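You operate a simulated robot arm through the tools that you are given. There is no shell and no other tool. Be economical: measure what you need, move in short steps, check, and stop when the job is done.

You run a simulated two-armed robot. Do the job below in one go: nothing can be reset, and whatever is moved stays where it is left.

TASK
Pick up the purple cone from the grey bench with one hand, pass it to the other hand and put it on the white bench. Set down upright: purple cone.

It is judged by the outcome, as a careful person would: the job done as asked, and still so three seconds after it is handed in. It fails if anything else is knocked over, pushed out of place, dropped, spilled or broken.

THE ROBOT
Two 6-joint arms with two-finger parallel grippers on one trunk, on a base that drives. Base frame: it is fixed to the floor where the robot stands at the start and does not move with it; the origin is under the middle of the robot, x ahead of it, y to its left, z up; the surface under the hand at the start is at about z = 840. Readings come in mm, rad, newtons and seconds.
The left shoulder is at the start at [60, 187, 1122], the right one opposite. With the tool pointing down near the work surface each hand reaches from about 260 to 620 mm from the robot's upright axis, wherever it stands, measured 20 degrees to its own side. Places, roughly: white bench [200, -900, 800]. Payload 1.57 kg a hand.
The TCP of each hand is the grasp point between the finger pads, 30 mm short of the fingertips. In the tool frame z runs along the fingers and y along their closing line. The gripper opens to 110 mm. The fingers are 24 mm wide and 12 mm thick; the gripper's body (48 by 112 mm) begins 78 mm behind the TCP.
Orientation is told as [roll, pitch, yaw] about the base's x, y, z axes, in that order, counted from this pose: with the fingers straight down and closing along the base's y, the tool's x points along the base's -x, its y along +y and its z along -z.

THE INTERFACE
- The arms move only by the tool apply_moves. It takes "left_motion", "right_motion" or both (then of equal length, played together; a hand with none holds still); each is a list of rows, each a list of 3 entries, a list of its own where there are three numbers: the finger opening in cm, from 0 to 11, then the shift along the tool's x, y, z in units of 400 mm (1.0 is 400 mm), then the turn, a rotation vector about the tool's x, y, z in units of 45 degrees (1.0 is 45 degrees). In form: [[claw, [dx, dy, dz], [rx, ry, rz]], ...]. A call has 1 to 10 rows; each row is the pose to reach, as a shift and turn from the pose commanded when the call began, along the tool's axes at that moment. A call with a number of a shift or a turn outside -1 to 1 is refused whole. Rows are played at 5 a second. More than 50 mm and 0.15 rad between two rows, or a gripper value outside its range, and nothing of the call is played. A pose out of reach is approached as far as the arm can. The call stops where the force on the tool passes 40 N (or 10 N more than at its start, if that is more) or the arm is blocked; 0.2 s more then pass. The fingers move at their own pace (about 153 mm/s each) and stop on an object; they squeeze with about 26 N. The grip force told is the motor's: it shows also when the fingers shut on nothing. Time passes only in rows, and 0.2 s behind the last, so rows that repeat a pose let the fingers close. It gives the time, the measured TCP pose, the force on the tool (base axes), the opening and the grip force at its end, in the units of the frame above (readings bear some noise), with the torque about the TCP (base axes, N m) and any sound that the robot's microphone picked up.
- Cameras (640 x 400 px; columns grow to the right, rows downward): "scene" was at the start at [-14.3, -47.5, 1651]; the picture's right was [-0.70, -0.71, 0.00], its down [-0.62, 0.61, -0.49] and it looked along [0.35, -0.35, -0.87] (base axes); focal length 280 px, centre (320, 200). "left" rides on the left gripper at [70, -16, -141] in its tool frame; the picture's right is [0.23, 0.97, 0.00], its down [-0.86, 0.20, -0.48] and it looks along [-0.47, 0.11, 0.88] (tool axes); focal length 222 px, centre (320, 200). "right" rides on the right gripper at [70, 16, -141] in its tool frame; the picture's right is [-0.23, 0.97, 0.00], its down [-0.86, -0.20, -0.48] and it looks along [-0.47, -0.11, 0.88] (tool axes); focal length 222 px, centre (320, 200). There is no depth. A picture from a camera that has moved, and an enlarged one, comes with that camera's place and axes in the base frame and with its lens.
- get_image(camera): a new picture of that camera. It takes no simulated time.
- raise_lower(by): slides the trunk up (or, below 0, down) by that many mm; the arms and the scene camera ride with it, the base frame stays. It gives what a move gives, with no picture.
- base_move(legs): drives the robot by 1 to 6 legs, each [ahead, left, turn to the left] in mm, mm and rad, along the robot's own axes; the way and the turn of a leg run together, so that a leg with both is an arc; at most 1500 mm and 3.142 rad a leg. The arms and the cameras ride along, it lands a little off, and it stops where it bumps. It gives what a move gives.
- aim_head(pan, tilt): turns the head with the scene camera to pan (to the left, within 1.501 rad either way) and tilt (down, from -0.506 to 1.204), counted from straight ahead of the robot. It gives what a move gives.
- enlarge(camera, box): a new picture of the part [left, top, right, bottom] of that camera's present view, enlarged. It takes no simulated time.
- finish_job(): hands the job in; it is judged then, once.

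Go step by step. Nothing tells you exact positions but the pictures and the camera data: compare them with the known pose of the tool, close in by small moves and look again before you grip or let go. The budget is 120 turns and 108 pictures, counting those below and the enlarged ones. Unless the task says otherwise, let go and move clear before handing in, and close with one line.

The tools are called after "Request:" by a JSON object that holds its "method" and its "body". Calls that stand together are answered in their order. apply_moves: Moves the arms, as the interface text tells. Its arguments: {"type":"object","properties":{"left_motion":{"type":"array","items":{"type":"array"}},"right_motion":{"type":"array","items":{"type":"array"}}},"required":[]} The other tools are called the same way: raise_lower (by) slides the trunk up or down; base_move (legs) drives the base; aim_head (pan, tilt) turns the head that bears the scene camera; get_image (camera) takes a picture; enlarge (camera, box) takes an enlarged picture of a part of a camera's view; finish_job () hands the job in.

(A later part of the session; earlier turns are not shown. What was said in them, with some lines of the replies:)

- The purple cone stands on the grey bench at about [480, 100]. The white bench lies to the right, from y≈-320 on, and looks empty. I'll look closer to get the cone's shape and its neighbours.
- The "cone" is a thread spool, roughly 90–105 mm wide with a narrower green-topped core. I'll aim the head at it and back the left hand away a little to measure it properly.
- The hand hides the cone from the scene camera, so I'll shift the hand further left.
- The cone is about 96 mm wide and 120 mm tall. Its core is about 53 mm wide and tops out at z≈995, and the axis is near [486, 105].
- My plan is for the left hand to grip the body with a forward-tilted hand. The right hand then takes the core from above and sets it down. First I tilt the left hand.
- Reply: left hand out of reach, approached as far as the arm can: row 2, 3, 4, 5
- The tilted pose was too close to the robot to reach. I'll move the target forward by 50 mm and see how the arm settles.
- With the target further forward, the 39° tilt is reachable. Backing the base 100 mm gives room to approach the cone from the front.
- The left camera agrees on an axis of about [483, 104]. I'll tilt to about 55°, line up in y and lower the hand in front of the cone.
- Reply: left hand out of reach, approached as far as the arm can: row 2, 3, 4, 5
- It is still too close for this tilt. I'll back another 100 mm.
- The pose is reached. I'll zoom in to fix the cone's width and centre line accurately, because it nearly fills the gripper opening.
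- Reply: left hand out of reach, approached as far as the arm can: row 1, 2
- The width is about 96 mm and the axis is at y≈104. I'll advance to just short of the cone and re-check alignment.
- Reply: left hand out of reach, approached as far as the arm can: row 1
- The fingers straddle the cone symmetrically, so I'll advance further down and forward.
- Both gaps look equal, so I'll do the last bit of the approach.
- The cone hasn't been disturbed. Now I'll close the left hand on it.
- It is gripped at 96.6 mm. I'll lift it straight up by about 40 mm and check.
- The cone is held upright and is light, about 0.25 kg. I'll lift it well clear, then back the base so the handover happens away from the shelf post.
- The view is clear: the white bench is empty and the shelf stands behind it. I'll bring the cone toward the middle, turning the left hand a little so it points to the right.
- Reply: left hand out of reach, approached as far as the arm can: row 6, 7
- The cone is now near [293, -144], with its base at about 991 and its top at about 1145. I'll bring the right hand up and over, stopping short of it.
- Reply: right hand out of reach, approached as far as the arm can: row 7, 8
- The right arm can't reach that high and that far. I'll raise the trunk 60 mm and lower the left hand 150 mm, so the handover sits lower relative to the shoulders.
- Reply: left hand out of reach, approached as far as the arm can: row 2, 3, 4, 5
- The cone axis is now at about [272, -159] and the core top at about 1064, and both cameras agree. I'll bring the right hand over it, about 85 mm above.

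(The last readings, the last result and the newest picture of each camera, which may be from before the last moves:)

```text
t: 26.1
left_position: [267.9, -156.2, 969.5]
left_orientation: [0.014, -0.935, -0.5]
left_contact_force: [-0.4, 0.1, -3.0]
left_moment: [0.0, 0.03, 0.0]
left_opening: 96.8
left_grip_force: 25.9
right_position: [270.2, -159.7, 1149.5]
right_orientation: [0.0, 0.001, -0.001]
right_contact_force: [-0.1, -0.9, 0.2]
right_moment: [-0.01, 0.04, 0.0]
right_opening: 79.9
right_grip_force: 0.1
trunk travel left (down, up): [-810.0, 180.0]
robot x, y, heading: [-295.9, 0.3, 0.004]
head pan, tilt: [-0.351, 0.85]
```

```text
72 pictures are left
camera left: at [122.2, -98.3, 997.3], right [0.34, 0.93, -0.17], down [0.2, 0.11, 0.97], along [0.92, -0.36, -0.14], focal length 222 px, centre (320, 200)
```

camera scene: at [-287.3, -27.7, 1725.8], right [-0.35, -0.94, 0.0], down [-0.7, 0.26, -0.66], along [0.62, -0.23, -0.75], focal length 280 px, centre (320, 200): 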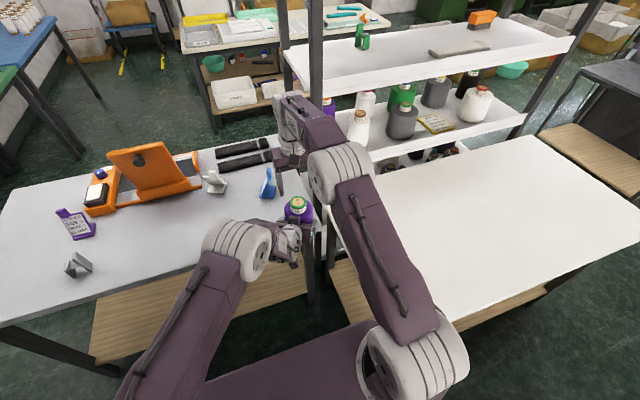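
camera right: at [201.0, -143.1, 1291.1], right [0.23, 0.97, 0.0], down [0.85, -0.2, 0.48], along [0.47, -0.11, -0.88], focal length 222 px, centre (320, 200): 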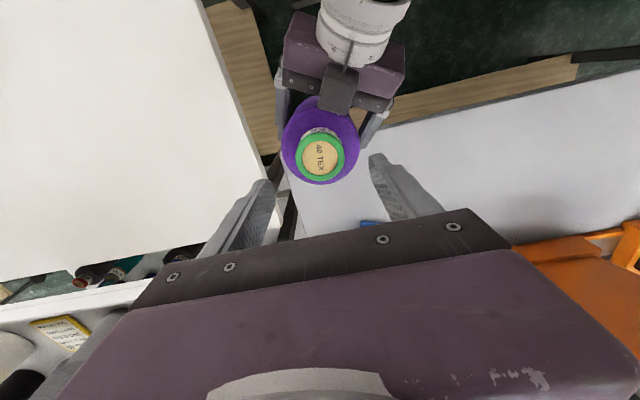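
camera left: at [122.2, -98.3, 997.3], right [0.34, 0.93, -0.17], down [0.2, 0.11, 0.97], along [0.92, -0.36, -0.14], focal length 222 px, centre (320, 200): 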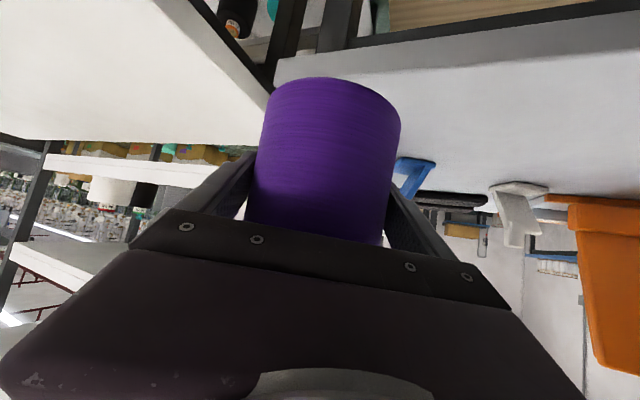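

The right hand is aligned within 2–3 mm. I'll descend onto the core with the fingers opened to 80 mm.

Request:
{"method": "apply_moves", "body": {"right_motion": [[8, [-0.005, 0.005, 0.07], [0, 0, 0]], [8, [-0.005, 0.005, 0.13], [0, 0, 0]], [8, [-0.005, 0.005, 0.17], [0, 0, 0]], [8, [-0.005, 0.005, 0.205], [0, 0, 0]], [8, [-0.005, 0.005, 0.205], [0, 0, 0]]]}}

Request:
{"method": "get_image", "body": {"camera": "right"}}

Request:
{"method": "enlarge", "body": {"camera": "scene", "box": [230, 100, 390, 280]}}

```text
t: 27.3
left_position: [267.5, -154.9, 967.9]
left_orientation: [0.016, -0.932, -0.498]
left_contact_force: [6.8, -1.3, -21.4]
left_moment: [-0.62, 0.45, -0.16]
left_opening: 96.8
left_grip_force: 25.9
right_position: [274.6, -157.0, 1068.1]
right_orientation: [0.001, -0.002, -0.002]
right_contact_force: [-7.0, 3.0, 18.3]
right_moment: [0.91, 0.45, 0.18]
right_opening: 82.2
right_grip_force: 1.4
trunk travel left (down, up): [-810.0, 180.0]
robot x, y, heading: [-299.4, 1.8, -0.002]
head pan, tilt: [-0.351, 0.85]
```

```text
71 pictures are left
camera right: at [204.5, -141.3, 1209.1], right [0.23, 0.97, 0.0], down [0.85, -0.2, 0.48], along [0.47, -0.11, -0.88], focal length 222 px, centre (320, 200)
```

right: 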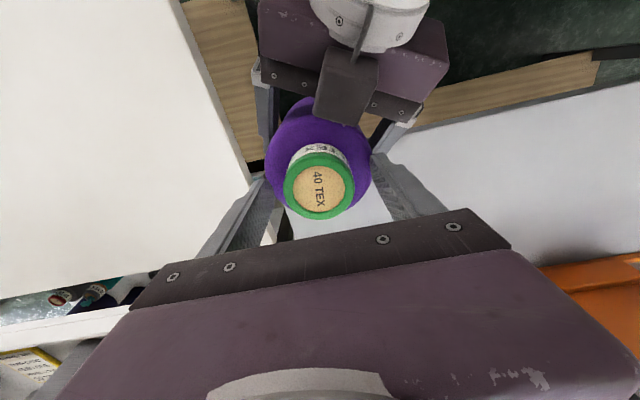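

```text
2.22 times, centred on (310, 190) of scene
camera zoom: at [-287.0, -27.5, 1725.8], right [-0.35, -0.94, 0.0], down [-0.71, 0.26, -0.66], along [0.62, -0.23, -0.75], focal length 621 px, centre (342, 222)
```

zoom: 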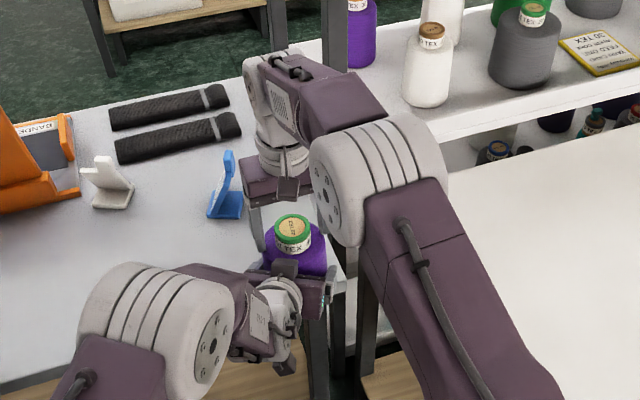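

The right hand's +y finger touched the left hand's palm edge; the moment points there. I'll rise, yaw the right hand to match the left hand's heading so its fingers clear the palm, and check the cone hasn't slipped.

Request:
{"method": "apply_moves", "body": {"right_motion": [[8, [0, 0, -0.06], [0, 0, 0]], [8, [0, 0, -0.12], [0, 0, 0.16]], [8, [0, 0, -0.12], [0, 0, 0.32]], [8, [0, 0, -0.12], [0, 0, 0.48]], [8, [0, 0, -0.12], [0, 0, 0.637]], [8, [0, 0, -0.12], [0, 0, 0.637]]]}}

Request:
{"method": "get_image", "body": {"camera": "right"}}

Request:
{"method": "get_image", "body": {"camera": "left"}}

```text
t: 28.7
left_position: [269.2, -156.1, 969.6]
left_orientation: [0.015, -0.935, -0.496]
left_contact_force: [0.5, -0.5, -2.6]
left_moment: [0.05, 0.0, -0.01]
left_opening: 96.3
left_grip_force: 25.7
right_position: [274.1, -156.8, 1114.4]
right_orientation: [-0.001, -0.001, -0.505]
right_contact_force: [0.7, -0.1, -0.3]
right_moment: [0.0, 0.02, -0.03]
right_opening: 79.8
right_grip_force: 0.1
trunk travel left (down, up): [-810.0, 180.0]
robot x, y, heading: [-297.5, -1.9, 0.003]
head pan, tilt: [-0.351, 0.85]
```

```text
69 pictures are left
camera right: at [221.2, -109.2, 1256.9], right [0.67, 0.74, 0.0], down [0.65, -0.59, 0.48], along [0.36, -0.32, -0.88], focal length 222 px, centre (320, 200)
```

right: 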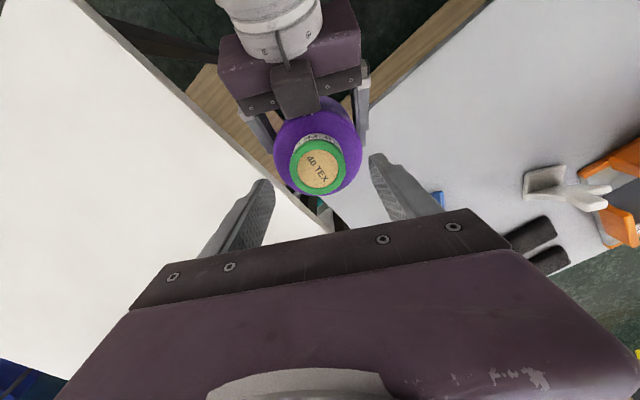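

```text
68 pictures are left
camera left: at [122.6, -98.2, 997.1], right [0.34, 0.93, -0.17], down [0.2, 0.11, 0.97], along [0.92, -0.36, -0.14], focal length 222 px, centre (320, 200)
```

left: 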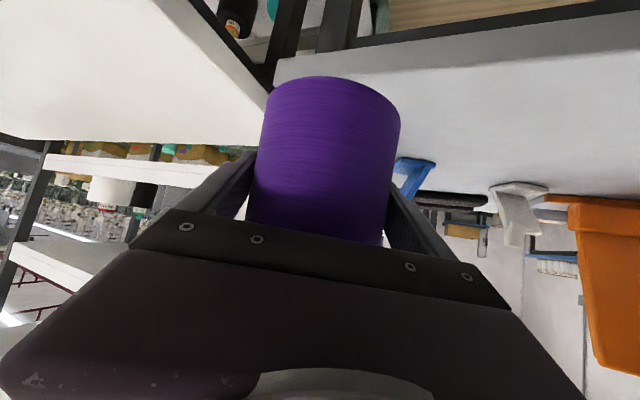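

The cone is undisturbed. I'll descend again in the new orientation.

Request:
{"method": "apply_moves", "body": {"right_motion": [[7.5, [-0.008, -0.004, 0.06], [0, 0, 0]], [7.5, [-0.008, -0.004, 0.09], [0, 0, 0]], [7.5, [-0.008, -0.004, 0.115], [0, 0, 0]], [7.5, [-0.008, -0.004, 0.115], [0, 0, 0]]]}}

Request:
{"method": "get_image", "body": {"camera": "right"}}

```text
t: 29.7
left_position: [268.6, -155.7, 969.8]
left_orientation: [0.017, -0.935, -0.498]
left_contact_force: [0.3, 0.2, -3.8]
left_moment: [-0.02, 0.02, -0.01]
left_opening: 96.7
left_grip_force: 25.5
right_position: [275.5, -159.3, 1070.6]
right_orientation: [0.001, -0.002, -0.503]
right_contact_force: [0.1, 0.5, -0.1]
right_moment: [0.04, 0.01, 0.01]
right_opening: 75.1
right_grip_force: 0.1
trunk travel left (down, up): [-810.0, 180.0]
robot x, y, heading: [-301.2, 0.6, 0.0]
head pan, tilt: [-0.351, 0.85]
```

```text
67 pictures are left
camera right: at [222.8, -112.8, 1211.5], right [0.67, 0.74, 0.0], down [0.65, -0.59, 0.48], along [0.36, -0.32, -0.88], focal length 222 px, centre (320, 200)
```

right: 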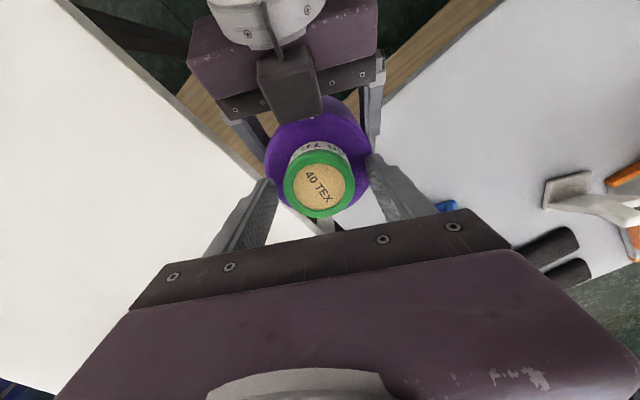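

No contact now. I'll creep down 10 mm more to get a deeper grip on the core.

Request:
{"method": "apply_moves", "body": {"right_motion": [[7.5, [0, 0, 0.0125], [0, 0, 0]], [7.5, [0, 0, 0.0125], [0, 0, 0]]]}}

Request:
{"method": "apply_moves", "body": {"right_motion": [[7.5, [0, 0, 0.01], [0, 0, 0]], [7.5, [0, 0, 0.01], [0, 0, 0]]]}}

```text
t: 30.3
left_position: [266.5, -154.9, 966.1]
left_orientation: [0.015, -0.93, -0.499]
left_contact_force: [6.6, 0.2, -27.9]
left_moment: [0.23, 0.39, -0.26]
left_opening: 96.4
left_grip_force: 26.2
right_position: [277.1, -160.9, 1065.7]
right_orientation: [0.002, -0.002, -0.501]
right_contact_force: [-6.3, 0.1, 24.3]
right_moment: [0.01, 0.56, 0.31]
right_opening: 74.9
right_grip_force: 0.1
trunk travel left (down, up): [-810.0, 180.0]
robot x, y, heading: [-297.3, 1.9, -0.004]
head pan, tilt: [-0.351, 0.85]
```

```text
t: 30.9
left_position: [266.4, -154.9, 967.6]
left_orientation: [0.016, -0.928, -0.497]
left_contact_force: [1.6, 5.0, -31.7]
left_moment: [-0.19, 0.02, -0.14]
left_opening: 97.0
left_grip_force: 25.6
right_position: [276.0, -161.4, 1061.3]
right_orientation: [0.0, -0.001, -0.502]
right_contact_force: [-0.6, -5.1, 29.9]
right_moment: [-0.09, 0.35, 0.23]
right_opening: 75.3
right_grip_force: 0.1
trunk travel left (down, up): [-810.0, 180.0]
robot x, y, heading: [-300.7, 1.2, 0.001]
head pan, tilt: [-0.351, 0.85]
```

The fingertips met the shoulder of the cone. I'll rise until there's no contact, then look.

Request:
{"method": "apply_moves", "body": {"right_motion": [[7.5, [0, 0, -0.02], [0, 0, 0]], [7.5, [0, 0, -0.02], [0, 0, 0]]]}}

Request:
{"method": "get_image", "body": {"camera": "right"}}

Request:
{"method": "get_image", "body": {"camera": "left"}}

```text
t: 31.5
left_position: [269.6, -156.3, 971.5]
left_orientation: [0.016, -0.942, -0.499]
left_contact_force: [-0.4, -0.5, -2.6]
left_moment: [-0.01, 0.01, 0.0]
left_opening: 96.2
left_grip_force: 26.4
right_position: [274.8, -160.3, 1067.6]
right_orientation: [-0.002, 0.003, -0.502]
right_contact_force: [-0.1, -1.0, 0.1]
right_moment: [0.0, 0.0, 0.01]
right_opening: 74.9
right_grip_force: 0.2
trunk travel left (down, up): [-810.0, 180.0]
robot x, y, heading: [-299.8, 0.8, -0.002]
head pan, tilt: [-0.351, 0.85]
```

```text
66 pictures are left
camera right: at [222.9, -112.5, 1210.2], right [0.67, 0.74, 0.0], down [0.66, -0.59, 0.48], along [0.35, -0.32, -0.88], focal length 222 px, centre (320, 200)
```

right: 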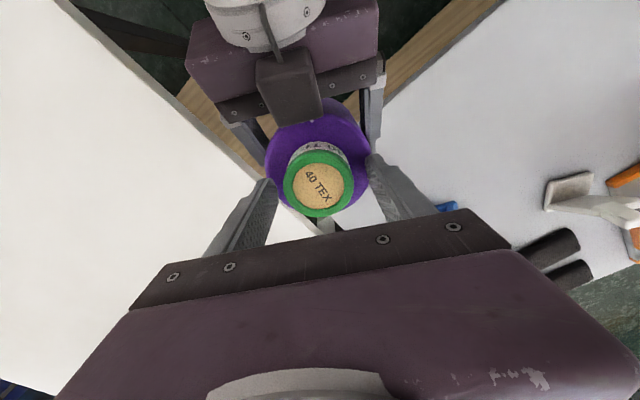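

```text
65 pictures are left
camera left: at [123.5, -99.0, 998.4], right [0.34, 0.93, -0.17], down [0.19, 0.11, 0.97], along [0.92, -0.36, -0.14], focal length 222 px, centre (320, 200)
```

left: 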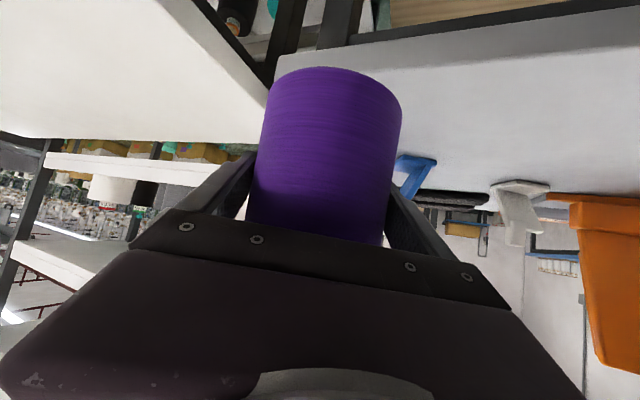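

The cone slid about 7 mm down in the left fingers but is still upright. I'll settle 3 mm lower and close the right hand on the core.

Request:
{"method": "apply_moves", "body": {"right_motion": [[7.5, [0, 0, 0.0075], [0, 0, 0]], [6, [0, 0, 0.0075], [0, 0, 0]], [5, [0, 0, 0.0075], [0, 0, 0]], [3, [0, 0, 0.0075], [0, 0, 0]], [3, [0, 0, 0.0075], [0, 0, 0]]]}}

Request:
{"method": "get_image", "body": {"camera": "right"}}

```text
t: 32.7
left_position: [267.9, -154.9, 969.5]
left_orientation: [0.016, -0.937, -0.497]
left_contact_force: [-0.3, -0.8, -1.3]
left_moment: [-0.19, 0.06, -0.07]
left_opening: 96.1
left_grip_force: 25.7
right_position: [275.9, -159.7, 1067.1]
right_orientation: [-0.001, 0.001, -0.503]
right_contact_force: [-1.4, 0.5, -0.2]
right_moment: [0.18, -0.07, 0.13]
right_opening: 49.2
right_grip_force: 26.2
trunk travel left (down, up): [-810.0, 180.0]
robot x, y, heading: [-298.8, 0.5, 0.002]
head pan, tilt: [-0.351, 0.85]
```

```text
64 pictures are left
camera right: at [223.3, -112.8, 1208.1], right [0.67, 0.74, 0.0], down [0.65, -0.59, 0.48], along [0.36, -0.32, -0.88], focal length 222 px, centre (320, 200)
```

right: 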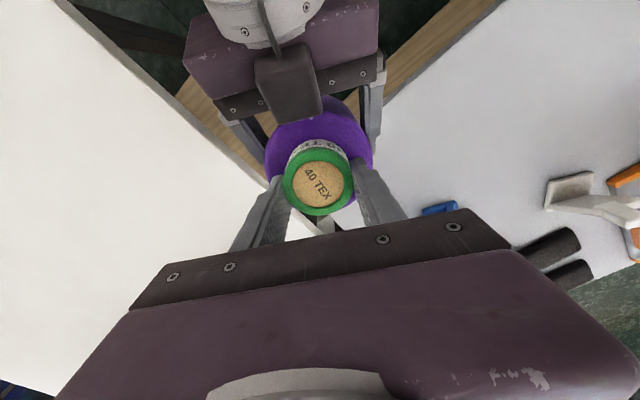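

The right hand grips the core at 49 mm. Now I'll open the left hand while the right holds.

Request:
{"method": "apply_moves", "body": {"left_motion": [[10, [0, 0, 0], [0, 0, 0]], [11, [0, 0, 0], [0, 0, 0]], [11, [0, 0, 0], [0, 0, 0]], [11, [0, 0, 0], [0, 0, 0]]]}}

Request:
{"method": "get_image", "body": {"camera": "left"}}

Request:
{"method": "get_image", "body": {"camera": "right"}}

```text
t: 33.7
left_position: [267.4, -155.2, 969.0]
left_orientation: [0.017, -0.936, -0.496]
left_contact_force: [-0.3, 0.4, 0.3]
left_moment: [-0.03, 0.02, 0.02]
left_opening: 110.2
left_grip_force: 0.0
right_position: [275.7, -161.0, 1066.4]
right_orientation: [-0.001, -0.001, -0.503]
right_contact_force: [-1.2, 0.6, -0.4]
right_moment: [-0.02, 0.03, 0.03]
right_opening: 49.1
right_grip_force: 26.1
trunk travel left (down, up): [-810.0, 180.0]
robot x, y, heading: [-296.8, 1.7, 0.001]
head pan, tilt: [-0.351, 0.85]
```

```text
63 pictures are left
camera left: at [122.5, -98.2, 997.2], right [0.34, 0.93, -0.17], down [0.2, 0.11, 0.97], along [0.92, -0.36, -0.14], focal length 222 px, centre (320, 200)
```

left: 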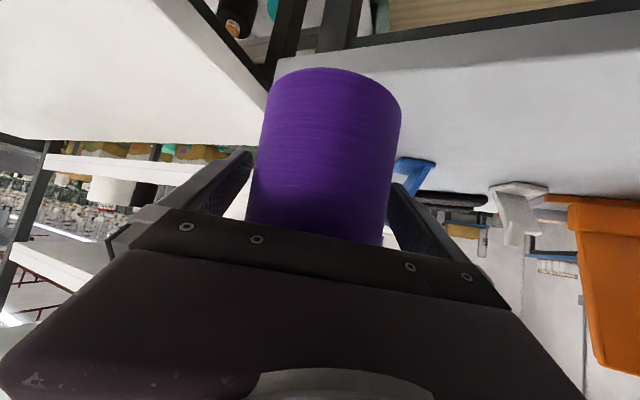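

```text
62 pictures are left
camera right: at [223.3, -112.9, 1208.2], right [0.67, 0.74, 0.0], down [0.65, -0.59, 0.48], along [0.36, -0.32, -0.88], focal length 222 px, centre (320, 200)
```

right: 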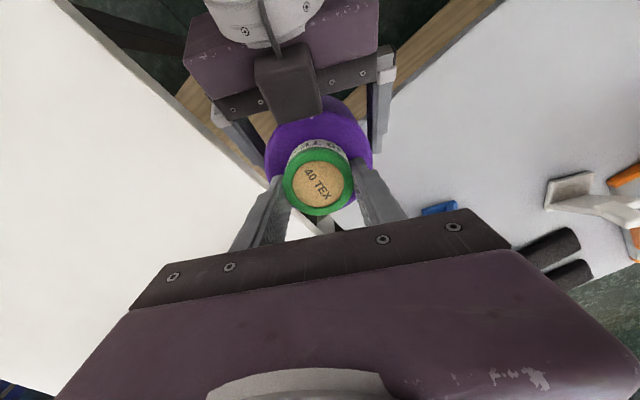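

Both hands are stable. I'll test a small 10 mm retreat of the left hand along its own axis to see whether it tracks cleanly.

Request:
{"method": "apply_moves", "body": {"left_motion": [[11, [0, 0, -0.0125], [0, 0, 0]], [11, [0, 0, -0.025], [0, 0, 0]]]}}

Request:
{"method": "get_image", "body": {"camera": "left"}}

```text
t: 34.3
left_position: [262.0, -156.3, 973.1]
left_orientation: [0.013, -0.937, -0.497]
left_contact_force: [-0.2, -0.2, 0.8]
left_moment: [-0.02, 0.01, 0.02]
left_opening: 109.9
left_grip_force: 0.0
left hand out of reach, approached as far as the arm can: row 1, 2
right_position: [275.9, -161.1, 1066.8]
right_orientation: [0.001, -0.001, -0.504]
right_contact_force: [-0.2, -0.6, 0.5]
right_moment: [0.01, 0.0, -0.06]
right_opening: 48.9
right_grip_force: 26.6
trunk travel left (down, up): [-810.0, 180.0]
robot x, y, heading: [-302.2, -1.6, -0.001]
head pan, tilt: [-0.351, 0.85]
```

```text
61 pictures are left
camera left: at [117.1, -98.6, 1000.1], right [0.34, 0.92, -0.18], down [0.2, 0.11, 0.97], along [0.92, -0.36, -0.14], focal length 222 px, centre (320, 200)
```

left: 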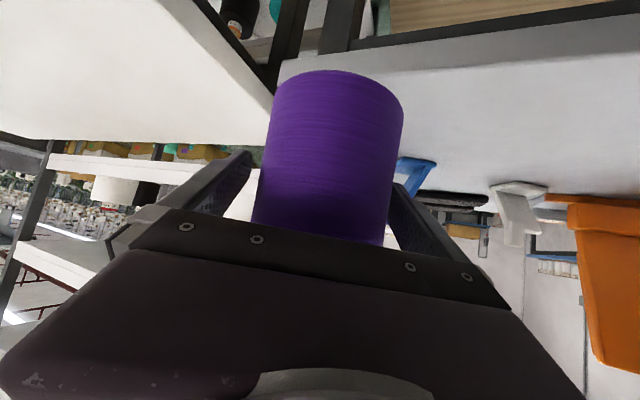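

The left arm drifts sideways when retreating, being near its reach limit. Instead I'll lift the cone straight up out of the open left fingers with the right hand, re-centring it by 3 mm.

Request:
{"method": "apply_moves", "body": {"right_motion": [[3, [0, -0.008, -0.01], [0, 0, 0]], [3, [0, -0.008, -0.05], [0, 0, 0]], [3, [0, -0.008, -0.1], [0, 0, 0]], [3, [0, -0.008, -0.1], [0, 0, 0]]]}}

Request:
{"method": "get_image", "body": {"camera": "left"}}

Request:
{"method": "get_image", "body": {"camera": "right"}}

```text
t: 35.3
left_position: [262.4, -156.7, 972.4]
left_orientation: [0.012, -0.935, -0.497]
left_contact_force: [0.2, 0.3, 0.1]
left_moment: [0.02, 0.0, -0.02]
left_opening: 109.9
left_grip_force: 0.0
right_position: [274.9, -162.2, 1106.2]
right_orientation: [0.001, -0.001, -0.502]
right_contact_force: [0.4, 0.1, -2.7]
right_moment: [-0.02, 0.01, 0.03]
right_opening: 49.3
right_grip_force: 25.5
trunk travel left (down, up): [-810.0, 180.0]
robot x, y, heading: [-301.3, -0.9, -0.001]
head pan, tilt: [-0.351, 0.85]
```

```text
60 pictures are left
camera left: at [117.1, -98.6, 1000.0], right [0.34, 0.92, -0.18], down [0.2, 0.11, 0.97], along [0.92, -0.36, -0.14], focal length 222 px, centre (320, 200)
```

left: 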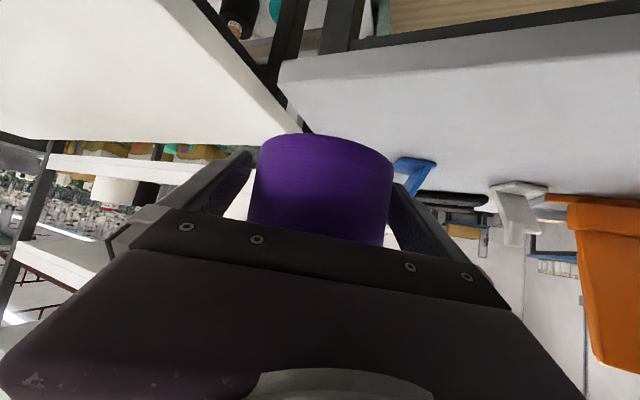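

```text
59 pictures are left
camera right: at [222.7, -114.3, 1248.7], right [0.67, 0.74, 0.0], down [0.65, -0.59, 0.48], along [0.36, -0.32, -0.88], focal length 222 px, centre (320, 200)
```

right: 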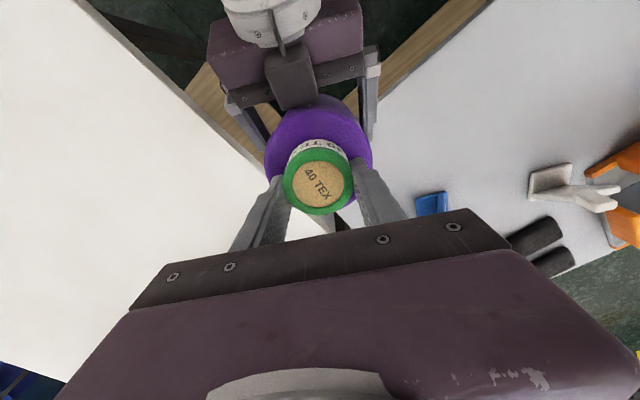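

The right hand now carries the weight (-2.7 N) and the cone is rising cleanly. I'll keep lifting.

Request:
{"method": "apply_moves", "body": {"right_motion": [[3, [0, 0, -0.07], [0, 0, 0]], [3, [0, 0, -0.14], [0, 0, 0]], [3, [0, 0, -0.21], [0, 0, 0]], [3, [0, 0, -0.21], [0, 0, 0]]]}}

Request:
{"method": "get_image", "body": {"camera": "left"}}

Request:
{"method": "get_image", "body": {"camera": "scene"}}

```text
t: 36.3
left_position: [262.3, -157.7, 973.3]
left_orientation: [0.015, -0.937, -0.498]
left_contact_force: [-0.2, 0.5, 0.2]
left_moment: [-0.02, -0.12, 0.02]
left_opening: 109.9
left_grip_force: 0.2
right_position: [275.7, -161.8, 1190.8]
right_orientation: [-0.002, -0.001, -0.503]
right_contact_force: [2.0, -0.2, -3.1]
right_moment: [-0.04, -0.24, -0.04]
right_opening: 49.4
right_grip_force: 25.7
trunk travel left (down, up): [-810.0, 180.0]
robot x, y, heading: [-303.1, 1.6, 0.003]
head pan, tilt: [-0.351, 0.85]
```

```text
58 pictures are left
camera left: at [116.9, -98.5, 1000.0], right [0.34, 0.92, -0.18], down [0.2, 0.11, 0.97], along [0.92, -0.36, -0.14], focal length 222 px, centre (320, 200)
```

left: 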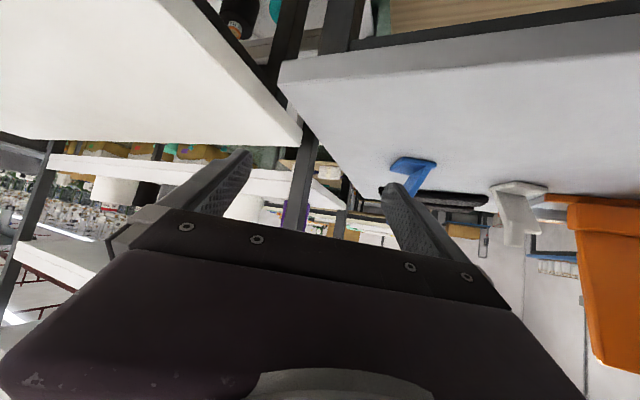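

```text
57 pictures are left
camera scene: at [-286.9, -27.5, 1725.8], right [-0.35, -0.94, 0.0], down [-0.71, 0.26, -0.66], along [0.62, -0.23, -0.75], focal length 280 px, centre (320, 200)
```

scene: 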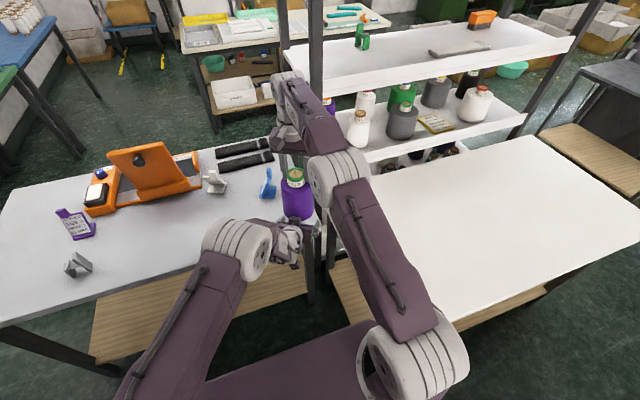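

The cone is above the left fingers, with a slight 2 N side touch remaining. I'll lower the left hand out from under it and move it off to the left.

Request:
{"method": "apply_moves", "body": {"left_motion": [[11, [0.04, 0, 0.029], [0, 0, 0]], [11, [0.08, 0, 0.058], [0, 0, 0]], [11, [0.12, 0, 0.087], [0, 0, 0]], [11, [0.12, 0.08, 0.087], [0, 0, 0]], [11, [0.12, 0.16, 0.087], [0, 0, 0]], [11, [0.12, 0.24, 0.087], [0, 0, 0]]]}}

Request:
{"method": "get_image", "body": {"camera": "scene"}}

Request:
{"method": "get_image", "body": {"camera": "right"}}

```text
t: 37.7
left_position: [272.8, -132.8, 915.0]
left_orientation: [0.009, -0.936, -0.442]
left_contact_force: [-0.3, -0.1, -0.4]
left_moment: [0.01, -0.01, -0.01]
left_opening: 110.1
left_grip_force: 0.1
left hand out of reach, approached as far as the arm can: row 1, 2, 3, 4, 5, 6
right_position: [276.1, -162.1, 1191.2]
right_orientation: [0.001, 0.0, -0.503]
right_contact_force: [0.4, 0.9, -2.8]
right_moment: [-0.01, 0.0, 0.03]
right_opening: 49.0
right_grip_force: 26.0
trunk travel left (down, up): [-810.0, 180.0]
robot x, y, heading: [-299.5, 5.0, -0.001]
head pan, tilt: [-0.351, 0.85]
```

```text
56 pictures are left
camera scene: at [-286.6, -27.3, 1725.8], right [-0.35, -0.94, 0.0], down [-0.71, 0.26, -0.66], along [0.62, -0.23, -0.75], focal length 280 px, centre (320, 200)
```

scene: 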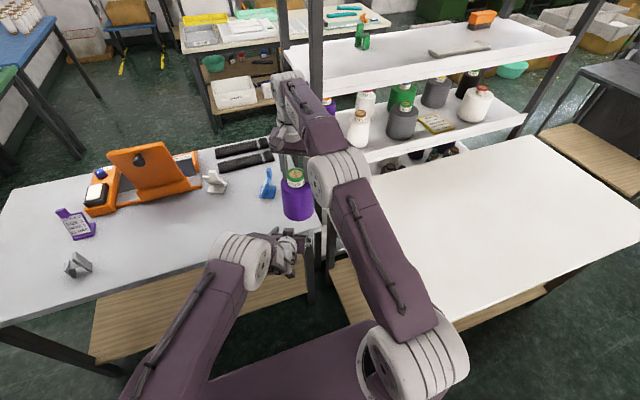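

```text
55 pictures are left
camera right: at [223.1, -114.7, 1332.2], right [0.67, 0.74, 0.0], down [0.65, -0.59, 0.48], along [0.36, -0.32, -0.88], focal length 222 px, centre (320, 200)
```

right: 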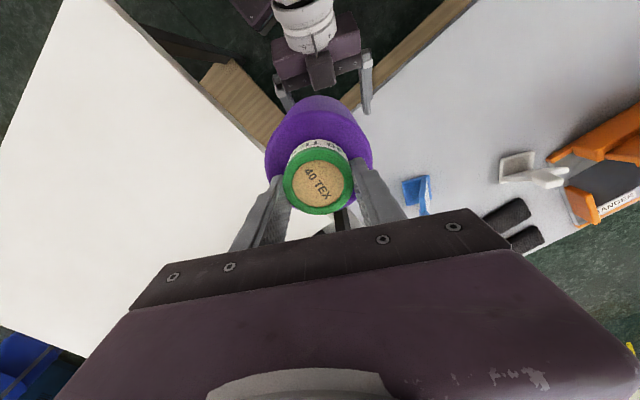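

The left hand is clear and the right hand holds the cone upright. I'll carry it over the white bench to about [80, -450].

Request:
{"method": "apply_moves", "body": {"right_motion": [[3, [0.01, -0.108, 0], [0, 0, 0]], [3, [0.02, -0.217, 0], [0, 0, 0]], [3, [0.03, -0.325, 0], [0, 0, 0]], [3, [0.041, -0.433, 0], [0, 0, 0]], [3, [0.051, -0.542, 0], [0, 0, 0]], [3, [0.061, -0.65, 0], [0, 0, 0]], [3, [0.072, -0.759, 0], [0, 0, 0]], [3, [0.082, -0.867, 0], [0, 0, 0]], [3, [0.082, -0.867, 0], [0, 0, 0]]]}}

Request:
{"method": "get_image", "body": {"camera": "scene"}}

Request:
{"method": "get_image", "body": {"camera": "right"}}

```text
t: 39.7
left_position: [271.7, -132.7, 914.1]
left_orientation: [0.008, -0.936, -0.444]
left_contact_force: [-0.8, 0.0, -0.1]
left_moment: [0.0, 0.02, 0.02]
left_opening: 109.9
left_grip_force: 0.2
right_position: [76.7, -448.5, 1188.2]
right_orientation: [0.0, 0.001, -0.502]
right_contact_force: [-0.1, -0.1, -2.7]
right_moment: [-0.01, 0.0, -0.03]
right_opening: 49.2
right_grip_force: 26.3
trunk travel left (down, up): [-810.0, 180.0]
robot x, y, heading: [-300.5, -0.4, -0.002]
head pan, tilt: [-0.351, 0.85]
```

```text
54 pictures are left
camera scene: at [-286.3, -27.0, 1725.8], right [-0.35, -0.94, 0.0], down [-0.71, 0.26, -0.66], along [0.62, -0.23, -0.75], focal length 280 px, centre (320, 200)
```

scene: 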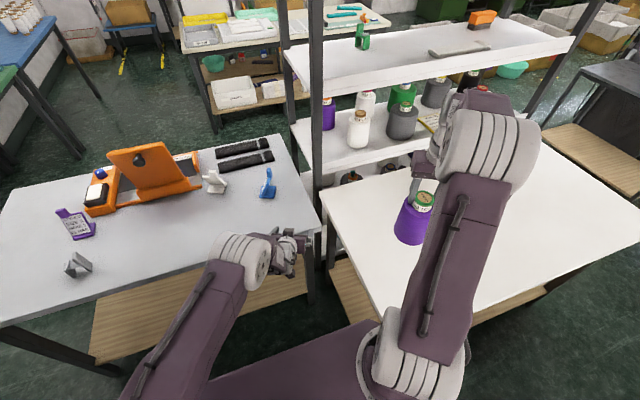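

```text
53 pictures are left
camera right: at [24.9, -401.9, 1330.0], right [0.67, 0.74, 0.0], down [0.65, -0.59, 0.48], along [0.36, -0.32, -0.88], focal length 222 px, centre (320, 200)
```

right: 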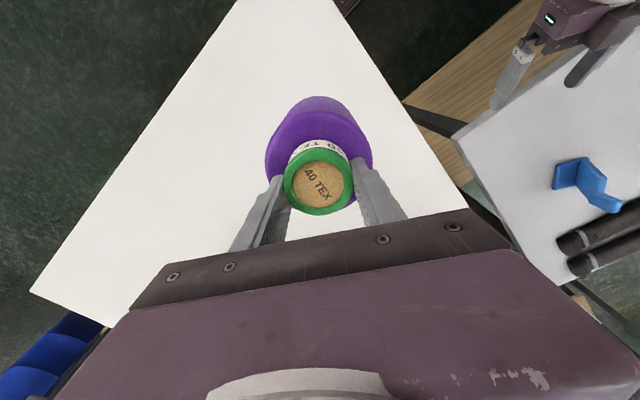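

The cone is over the middle of the bench. I'll lower to about 25 mm above the expected contact height.

Request:
{"method": "apply_moves", "body": {"right_motion": [[3, [0, 0, 0.1], [0, 0, 0]], [3, [0, 0, 0.2], [0, 0, 0]], [3, [0, 0, 0.3], [0, 0, 0]], [3, [0, 0, 0.4], [0, 0, 0]], [3, [0, 0, 0.49], [0, 0, 0]], [3, [0, 0, 0.49], [0, 0, 0]]]}}

Request:
{"method": "enlarge", "body": {"camera": "scene", "box": [320, 150, 520, 330]}}

Request:
{"method": "get_image", "body": {"camera": "right"}}

```text
t: 40.9
left_position: [270.4, -130.7, 915.4]
left_orientation: [0.009, -0.94, -0.443]
left_contact_force: [0.4, 0.5, 0.2]
left_moment: [-0.03, 0.0, -0.04]
left_opening: 110.0
left_grip_force: 0.1
right_position: [78.7, -449.0, 1000.2]
right_orientation: [0.0, -0.005, -0.502]
right_contact_force: [-5.7, 6.5, 17.4]
right_moment: [0.9, 0.07, 0.14]
right_opening: 49.1
right_grip_force: 25.9
trunk travel left (down, up): [-810.0, 180.0]
robot x, y, heading: [-298.2, 2.2, -0.001]
head pan, tilt: [-0.351, 0.85]
stopped in row 6 (right hand): the force on the tool passed its limit at 72 N (the readings are from after the stop); the commanded pose is now the measured one
```

```text
2.22 times, centred on (420, 240) of scene
camera zoom: at [-290.0, -24.5, 1725.9], right [-0.35, -0.94, 0.0], down [-0.7, 0.26, -0.66], along [0.62, -0.23, -0.75], focal length 621 px, centre (98, 111)
```

zoom: 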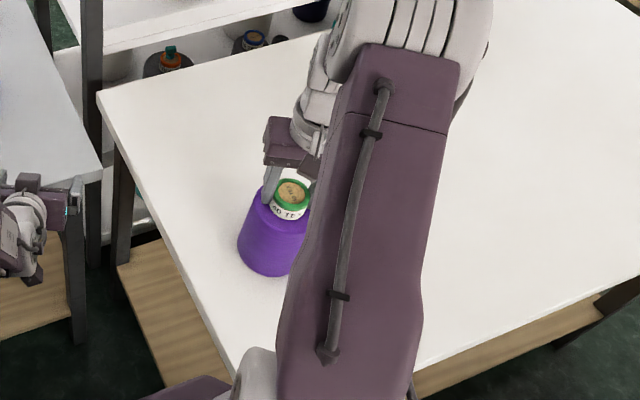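

```text
51 pictures are left
camera right: at [25.3, -400.9, 1141.6], right [0.67, 0.74, 0.0], down [0.65, -0.59, 0.48], along [0.36, -0.32, -0.88], focal length 222 px, centre (320, 200)
```

right: 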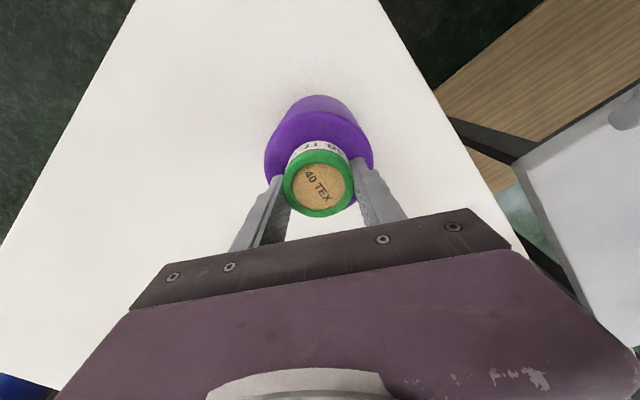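

Contact came earlier than expected: the bench top is at about 840, so the cone now rests on it. I'll ease up about 4 mm to relieve the press before releasing.

Request:
{"method": "apply_moves", "body": {"right_motion": [[3, [0, 0, -0.006], [0, 0, 0]], [3, [0, 0, -0.009], [0, 0, 0]], [3, [0, 0, -0.009], [0, 0, 0]]]}}

```text
t: 41.7
left_position: [271.8, -133.8, 915.3]
left_orientation: [0.01, -0.935, -0.443]
left_contact_force: [0.2, -0.1, 0.8]
left_moment: [-0.02, 0.01, 0.04]
left_opening: 109.9
left_grip_force: 0.0
right_position: [80.6, -451.8, 1001.7]
right_orientation: [0.001, -0.004, -0.503]
right_contact_force: [-0.5, 0.4, -3.6]
right_moment: [0.01, -0.01, -0.02]
right_opening: 49.1
right_grip_force: 25.5
trunk travel left (down, up): [-810.0, 180.0]
robot x, y, heading: [-296.1, 3.8, 0.0]
head pan, tilt: [-0.351, 0.85]
```

The cone is hanging free again, just above the bench. I'll ease down by about a millimetre at a time.

Request:
{"method": "apply_moves", "body": {"right_motion": [[3, [0, 0, 0.003], [0, 0, 0]], [3, [0, 0, 0.003], [0, 0, 0]]]}}

Request:
{"method": "apply_moves", "body": {"right_motion": [[3, [0, 0, 0.003], [0, 0, 0]], [3, [0, 0, 0.003], [0, 0, 0]]]}}

Request:
{"method": "enlarge", "body": {"camera": "scene", "box": [370, 190, 450, 260]}}

```text
t: 42.3
left_position: [271.8, -132.7, 914.8]
left_orientation: [0.011, -0.938, -0.445]
left_contact_force: [-0.3, 0.3, 0.2]
left_moment: [-0.03, 0.0, 0.0]
left_opening: 110.3
left_grip_force: 0.1
right_position: [80.0, -450.8, 1000.2]
right_orientation: [0.001, -0.004, -0.503]
right_contact_force: [-0.5, 0.1, -3.0]
right_moment: [0.01, -0.02, -0.06]
right_opening: 49.3
right_grip_force: 26.0
trunk travel left (down, up): [-810.0, 180.0]
robot x, y, heading: [-298.5, -1.0, -0.0]
head pan, tilt: [-0.351, 0.85]
```

```text
t: 42.9
left_position: [270.6, -132.5, 913.7]
left_orientation: [0.01, -0.938, -0.443]
left_contact_force: [-0.1, 0.2, -0.8]
left_moment: [-0.01, 0.03, 0.02]
left_opening: 110.4
left_grip_force: 0.1
right_position: [79.8, -451.3, 1000.4]
right_orientation: [-0.001, -0.005, -0.503]
right_contact_force: [1.2, -0.1, 6.2]
right_moment: [0.46, -0.1, -0.03]
right_opening: 49.1
right_grip_force: 26.3
trunk travel left (down, up): [-810.0, 180.0]
robot x, y, heading: [-303.1, 0.3, -0.004]
head pan, tilt: [-0.351, 0.85]
```

```text
5.71 times, centred on (410, 225) of scene
camera zoom: at [-288.0, -26.8, 1726.0], right [-0.35, -0.94, 0.0], down [-0.7, 0.26, -0.66], along [0.62, -0.23, -0.75], focal length 1597 px, centre (-194, 57)
```

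zoom: 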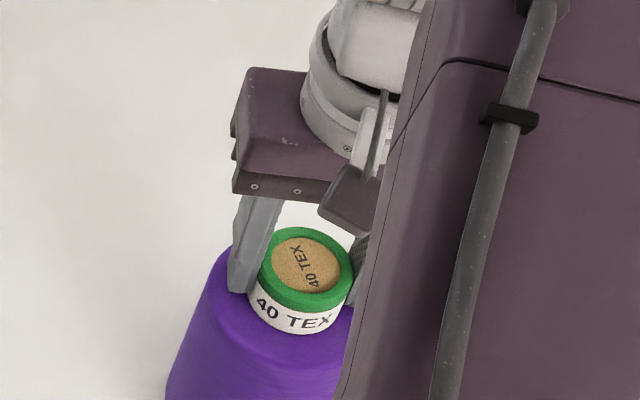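

The cone is touching down with light pressure. I'll release it.

Request:
{"method": "apply_moves", "body": {"right_motion": [[5.2, [0, 0, 0], [0, 0, 0]], [6, [0, 0, 0], [0, 0, 0]], [7.5, [0, 0, 0], [0, 0, 0]], [7.5, [0, 0, 0], [0, 0, 0]]]}}

Request:
{"method": "get_image", "body": {"camera": "right"}}

```text
t: 43.9
left_position: [271.5, -133.0, 914.4]
left_orientation: [0.009, -0.936, -0.443]
left_contact_force: [-0.2, -0.6, -0.9]
left_moment: [0.03, 0.0, 0.01]
left_opening: 110.0
left_grip_force: 0.0
right_position: [80.8, -451.7, 1000.3]
right_orientation: [-0.002, -0.004, -0.503]
right_contact_force: [0.1, -1.0, 8.8]
right_moment: [0.11, 0.0, 0.0]
right_opening: 74.2
right_grip_force: 0.0
trunk travel left (down, up): [-810.0, 180.0]
robot x, y, heading: [-298.8, -1.2, -0.002]
head pan, tilt: [-0.351, 0.85]
```

```text
49 pictures are left
camera right: at [26.5, -403.1, 1141.5], right [0.67, 0.74, 0.0], down [0.65, -0.59, 0.48], along [0.36, -0.32, -0.88], focal length 222 px, centre (320, 200)
```

right: 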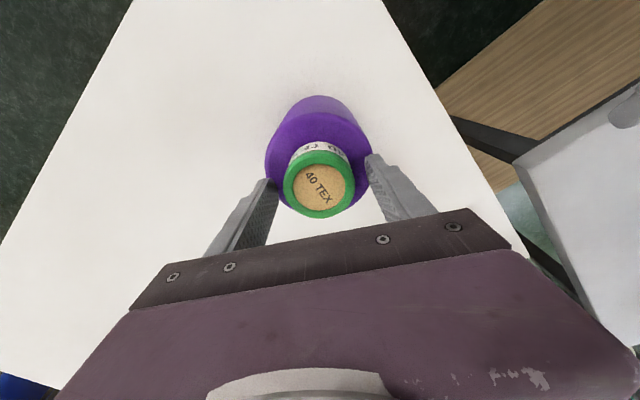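

The fingers are open and the tips rest on the shoulder. I'll rise straight up and look.

Request:
{"method": "apply_moves", "body": {"right_motion": [[7.5, [0, 0, -0.03], [0, 0, 0]], [7.5, [0, 0, -0.1], [0, 0, 0]], [7.5, [0, 0, -0.2], [0, 0, 0]], [7.5, [0, 0, -0.3], [0, 0, 0]], [7.5, [0, 0, -0.35], [0, 0, 0]], [7.5, [0, 0, -0.35], [0, 0, 0]]]}}

Request:
{"method": "get_image", "body": {"camera": "right"}}

Request:
{"method": "get_image", "body": {"camera": "scene"}}

```text
t: 45.3
left_position: [272.5, -132.7, 913.4]
left_orientation: [0.011, -0.937, -0.446]
left_contact_force: [-0.5, -0.7, 0.2]
left_moment: [0.01, -0.03, -0.03]
left_opening: 109.9
left_grip_force: 0.0
right_position: [80.2, -450.3, 1140.1]
right_orientation: [0.001, -0.004, -0.503]
right_contact_force: [-1.3, 0.0, 0.4]
right_moment: [0.05, -0.01, 0.01]
right_opening: 75.0
right_grip_force: 0.0
trunk travel left (down, up): [-810.0, 180.0]
robot x, y, heading: [-300.2, 0.4, -0.004]
head pan, tilt: [-0.351, 0.85]
```

```text
48 pictures are left
camera right: at [26.7, -402.3, 1281.7], right [0.67, 0.74, 0.0], down [0.65, -0.59, 0.48], along [0.36, -0.32, -0.88], focal length 222 px, centre (320, 200)
```

right: 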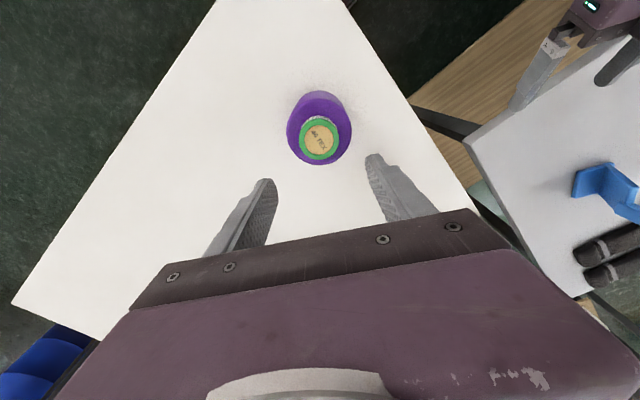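

```text
47 pictures are left
camera scene: at [-287.0, -28.0, 1725.8], right [-0.35, -0.94, 0.0], down [-0.71, 0.26, -0.66], along [0.62, -0.23, -0.75], focal length 280 px, centre (320, 200)
```

scene: 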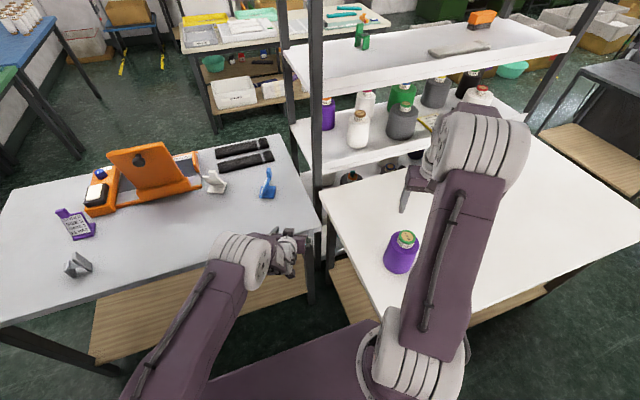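

The purple cone stands upright on the white bench, both hands are clear of it, and nothing else has moved. I'll hand the job in.

Request:
{"method": "finish_job", "body": {}}

```text
The job is handed in.
```

The purple cone was picked up with the left hand, passed to the right, and now stands upright on the white bench; nothing else was disturbed.
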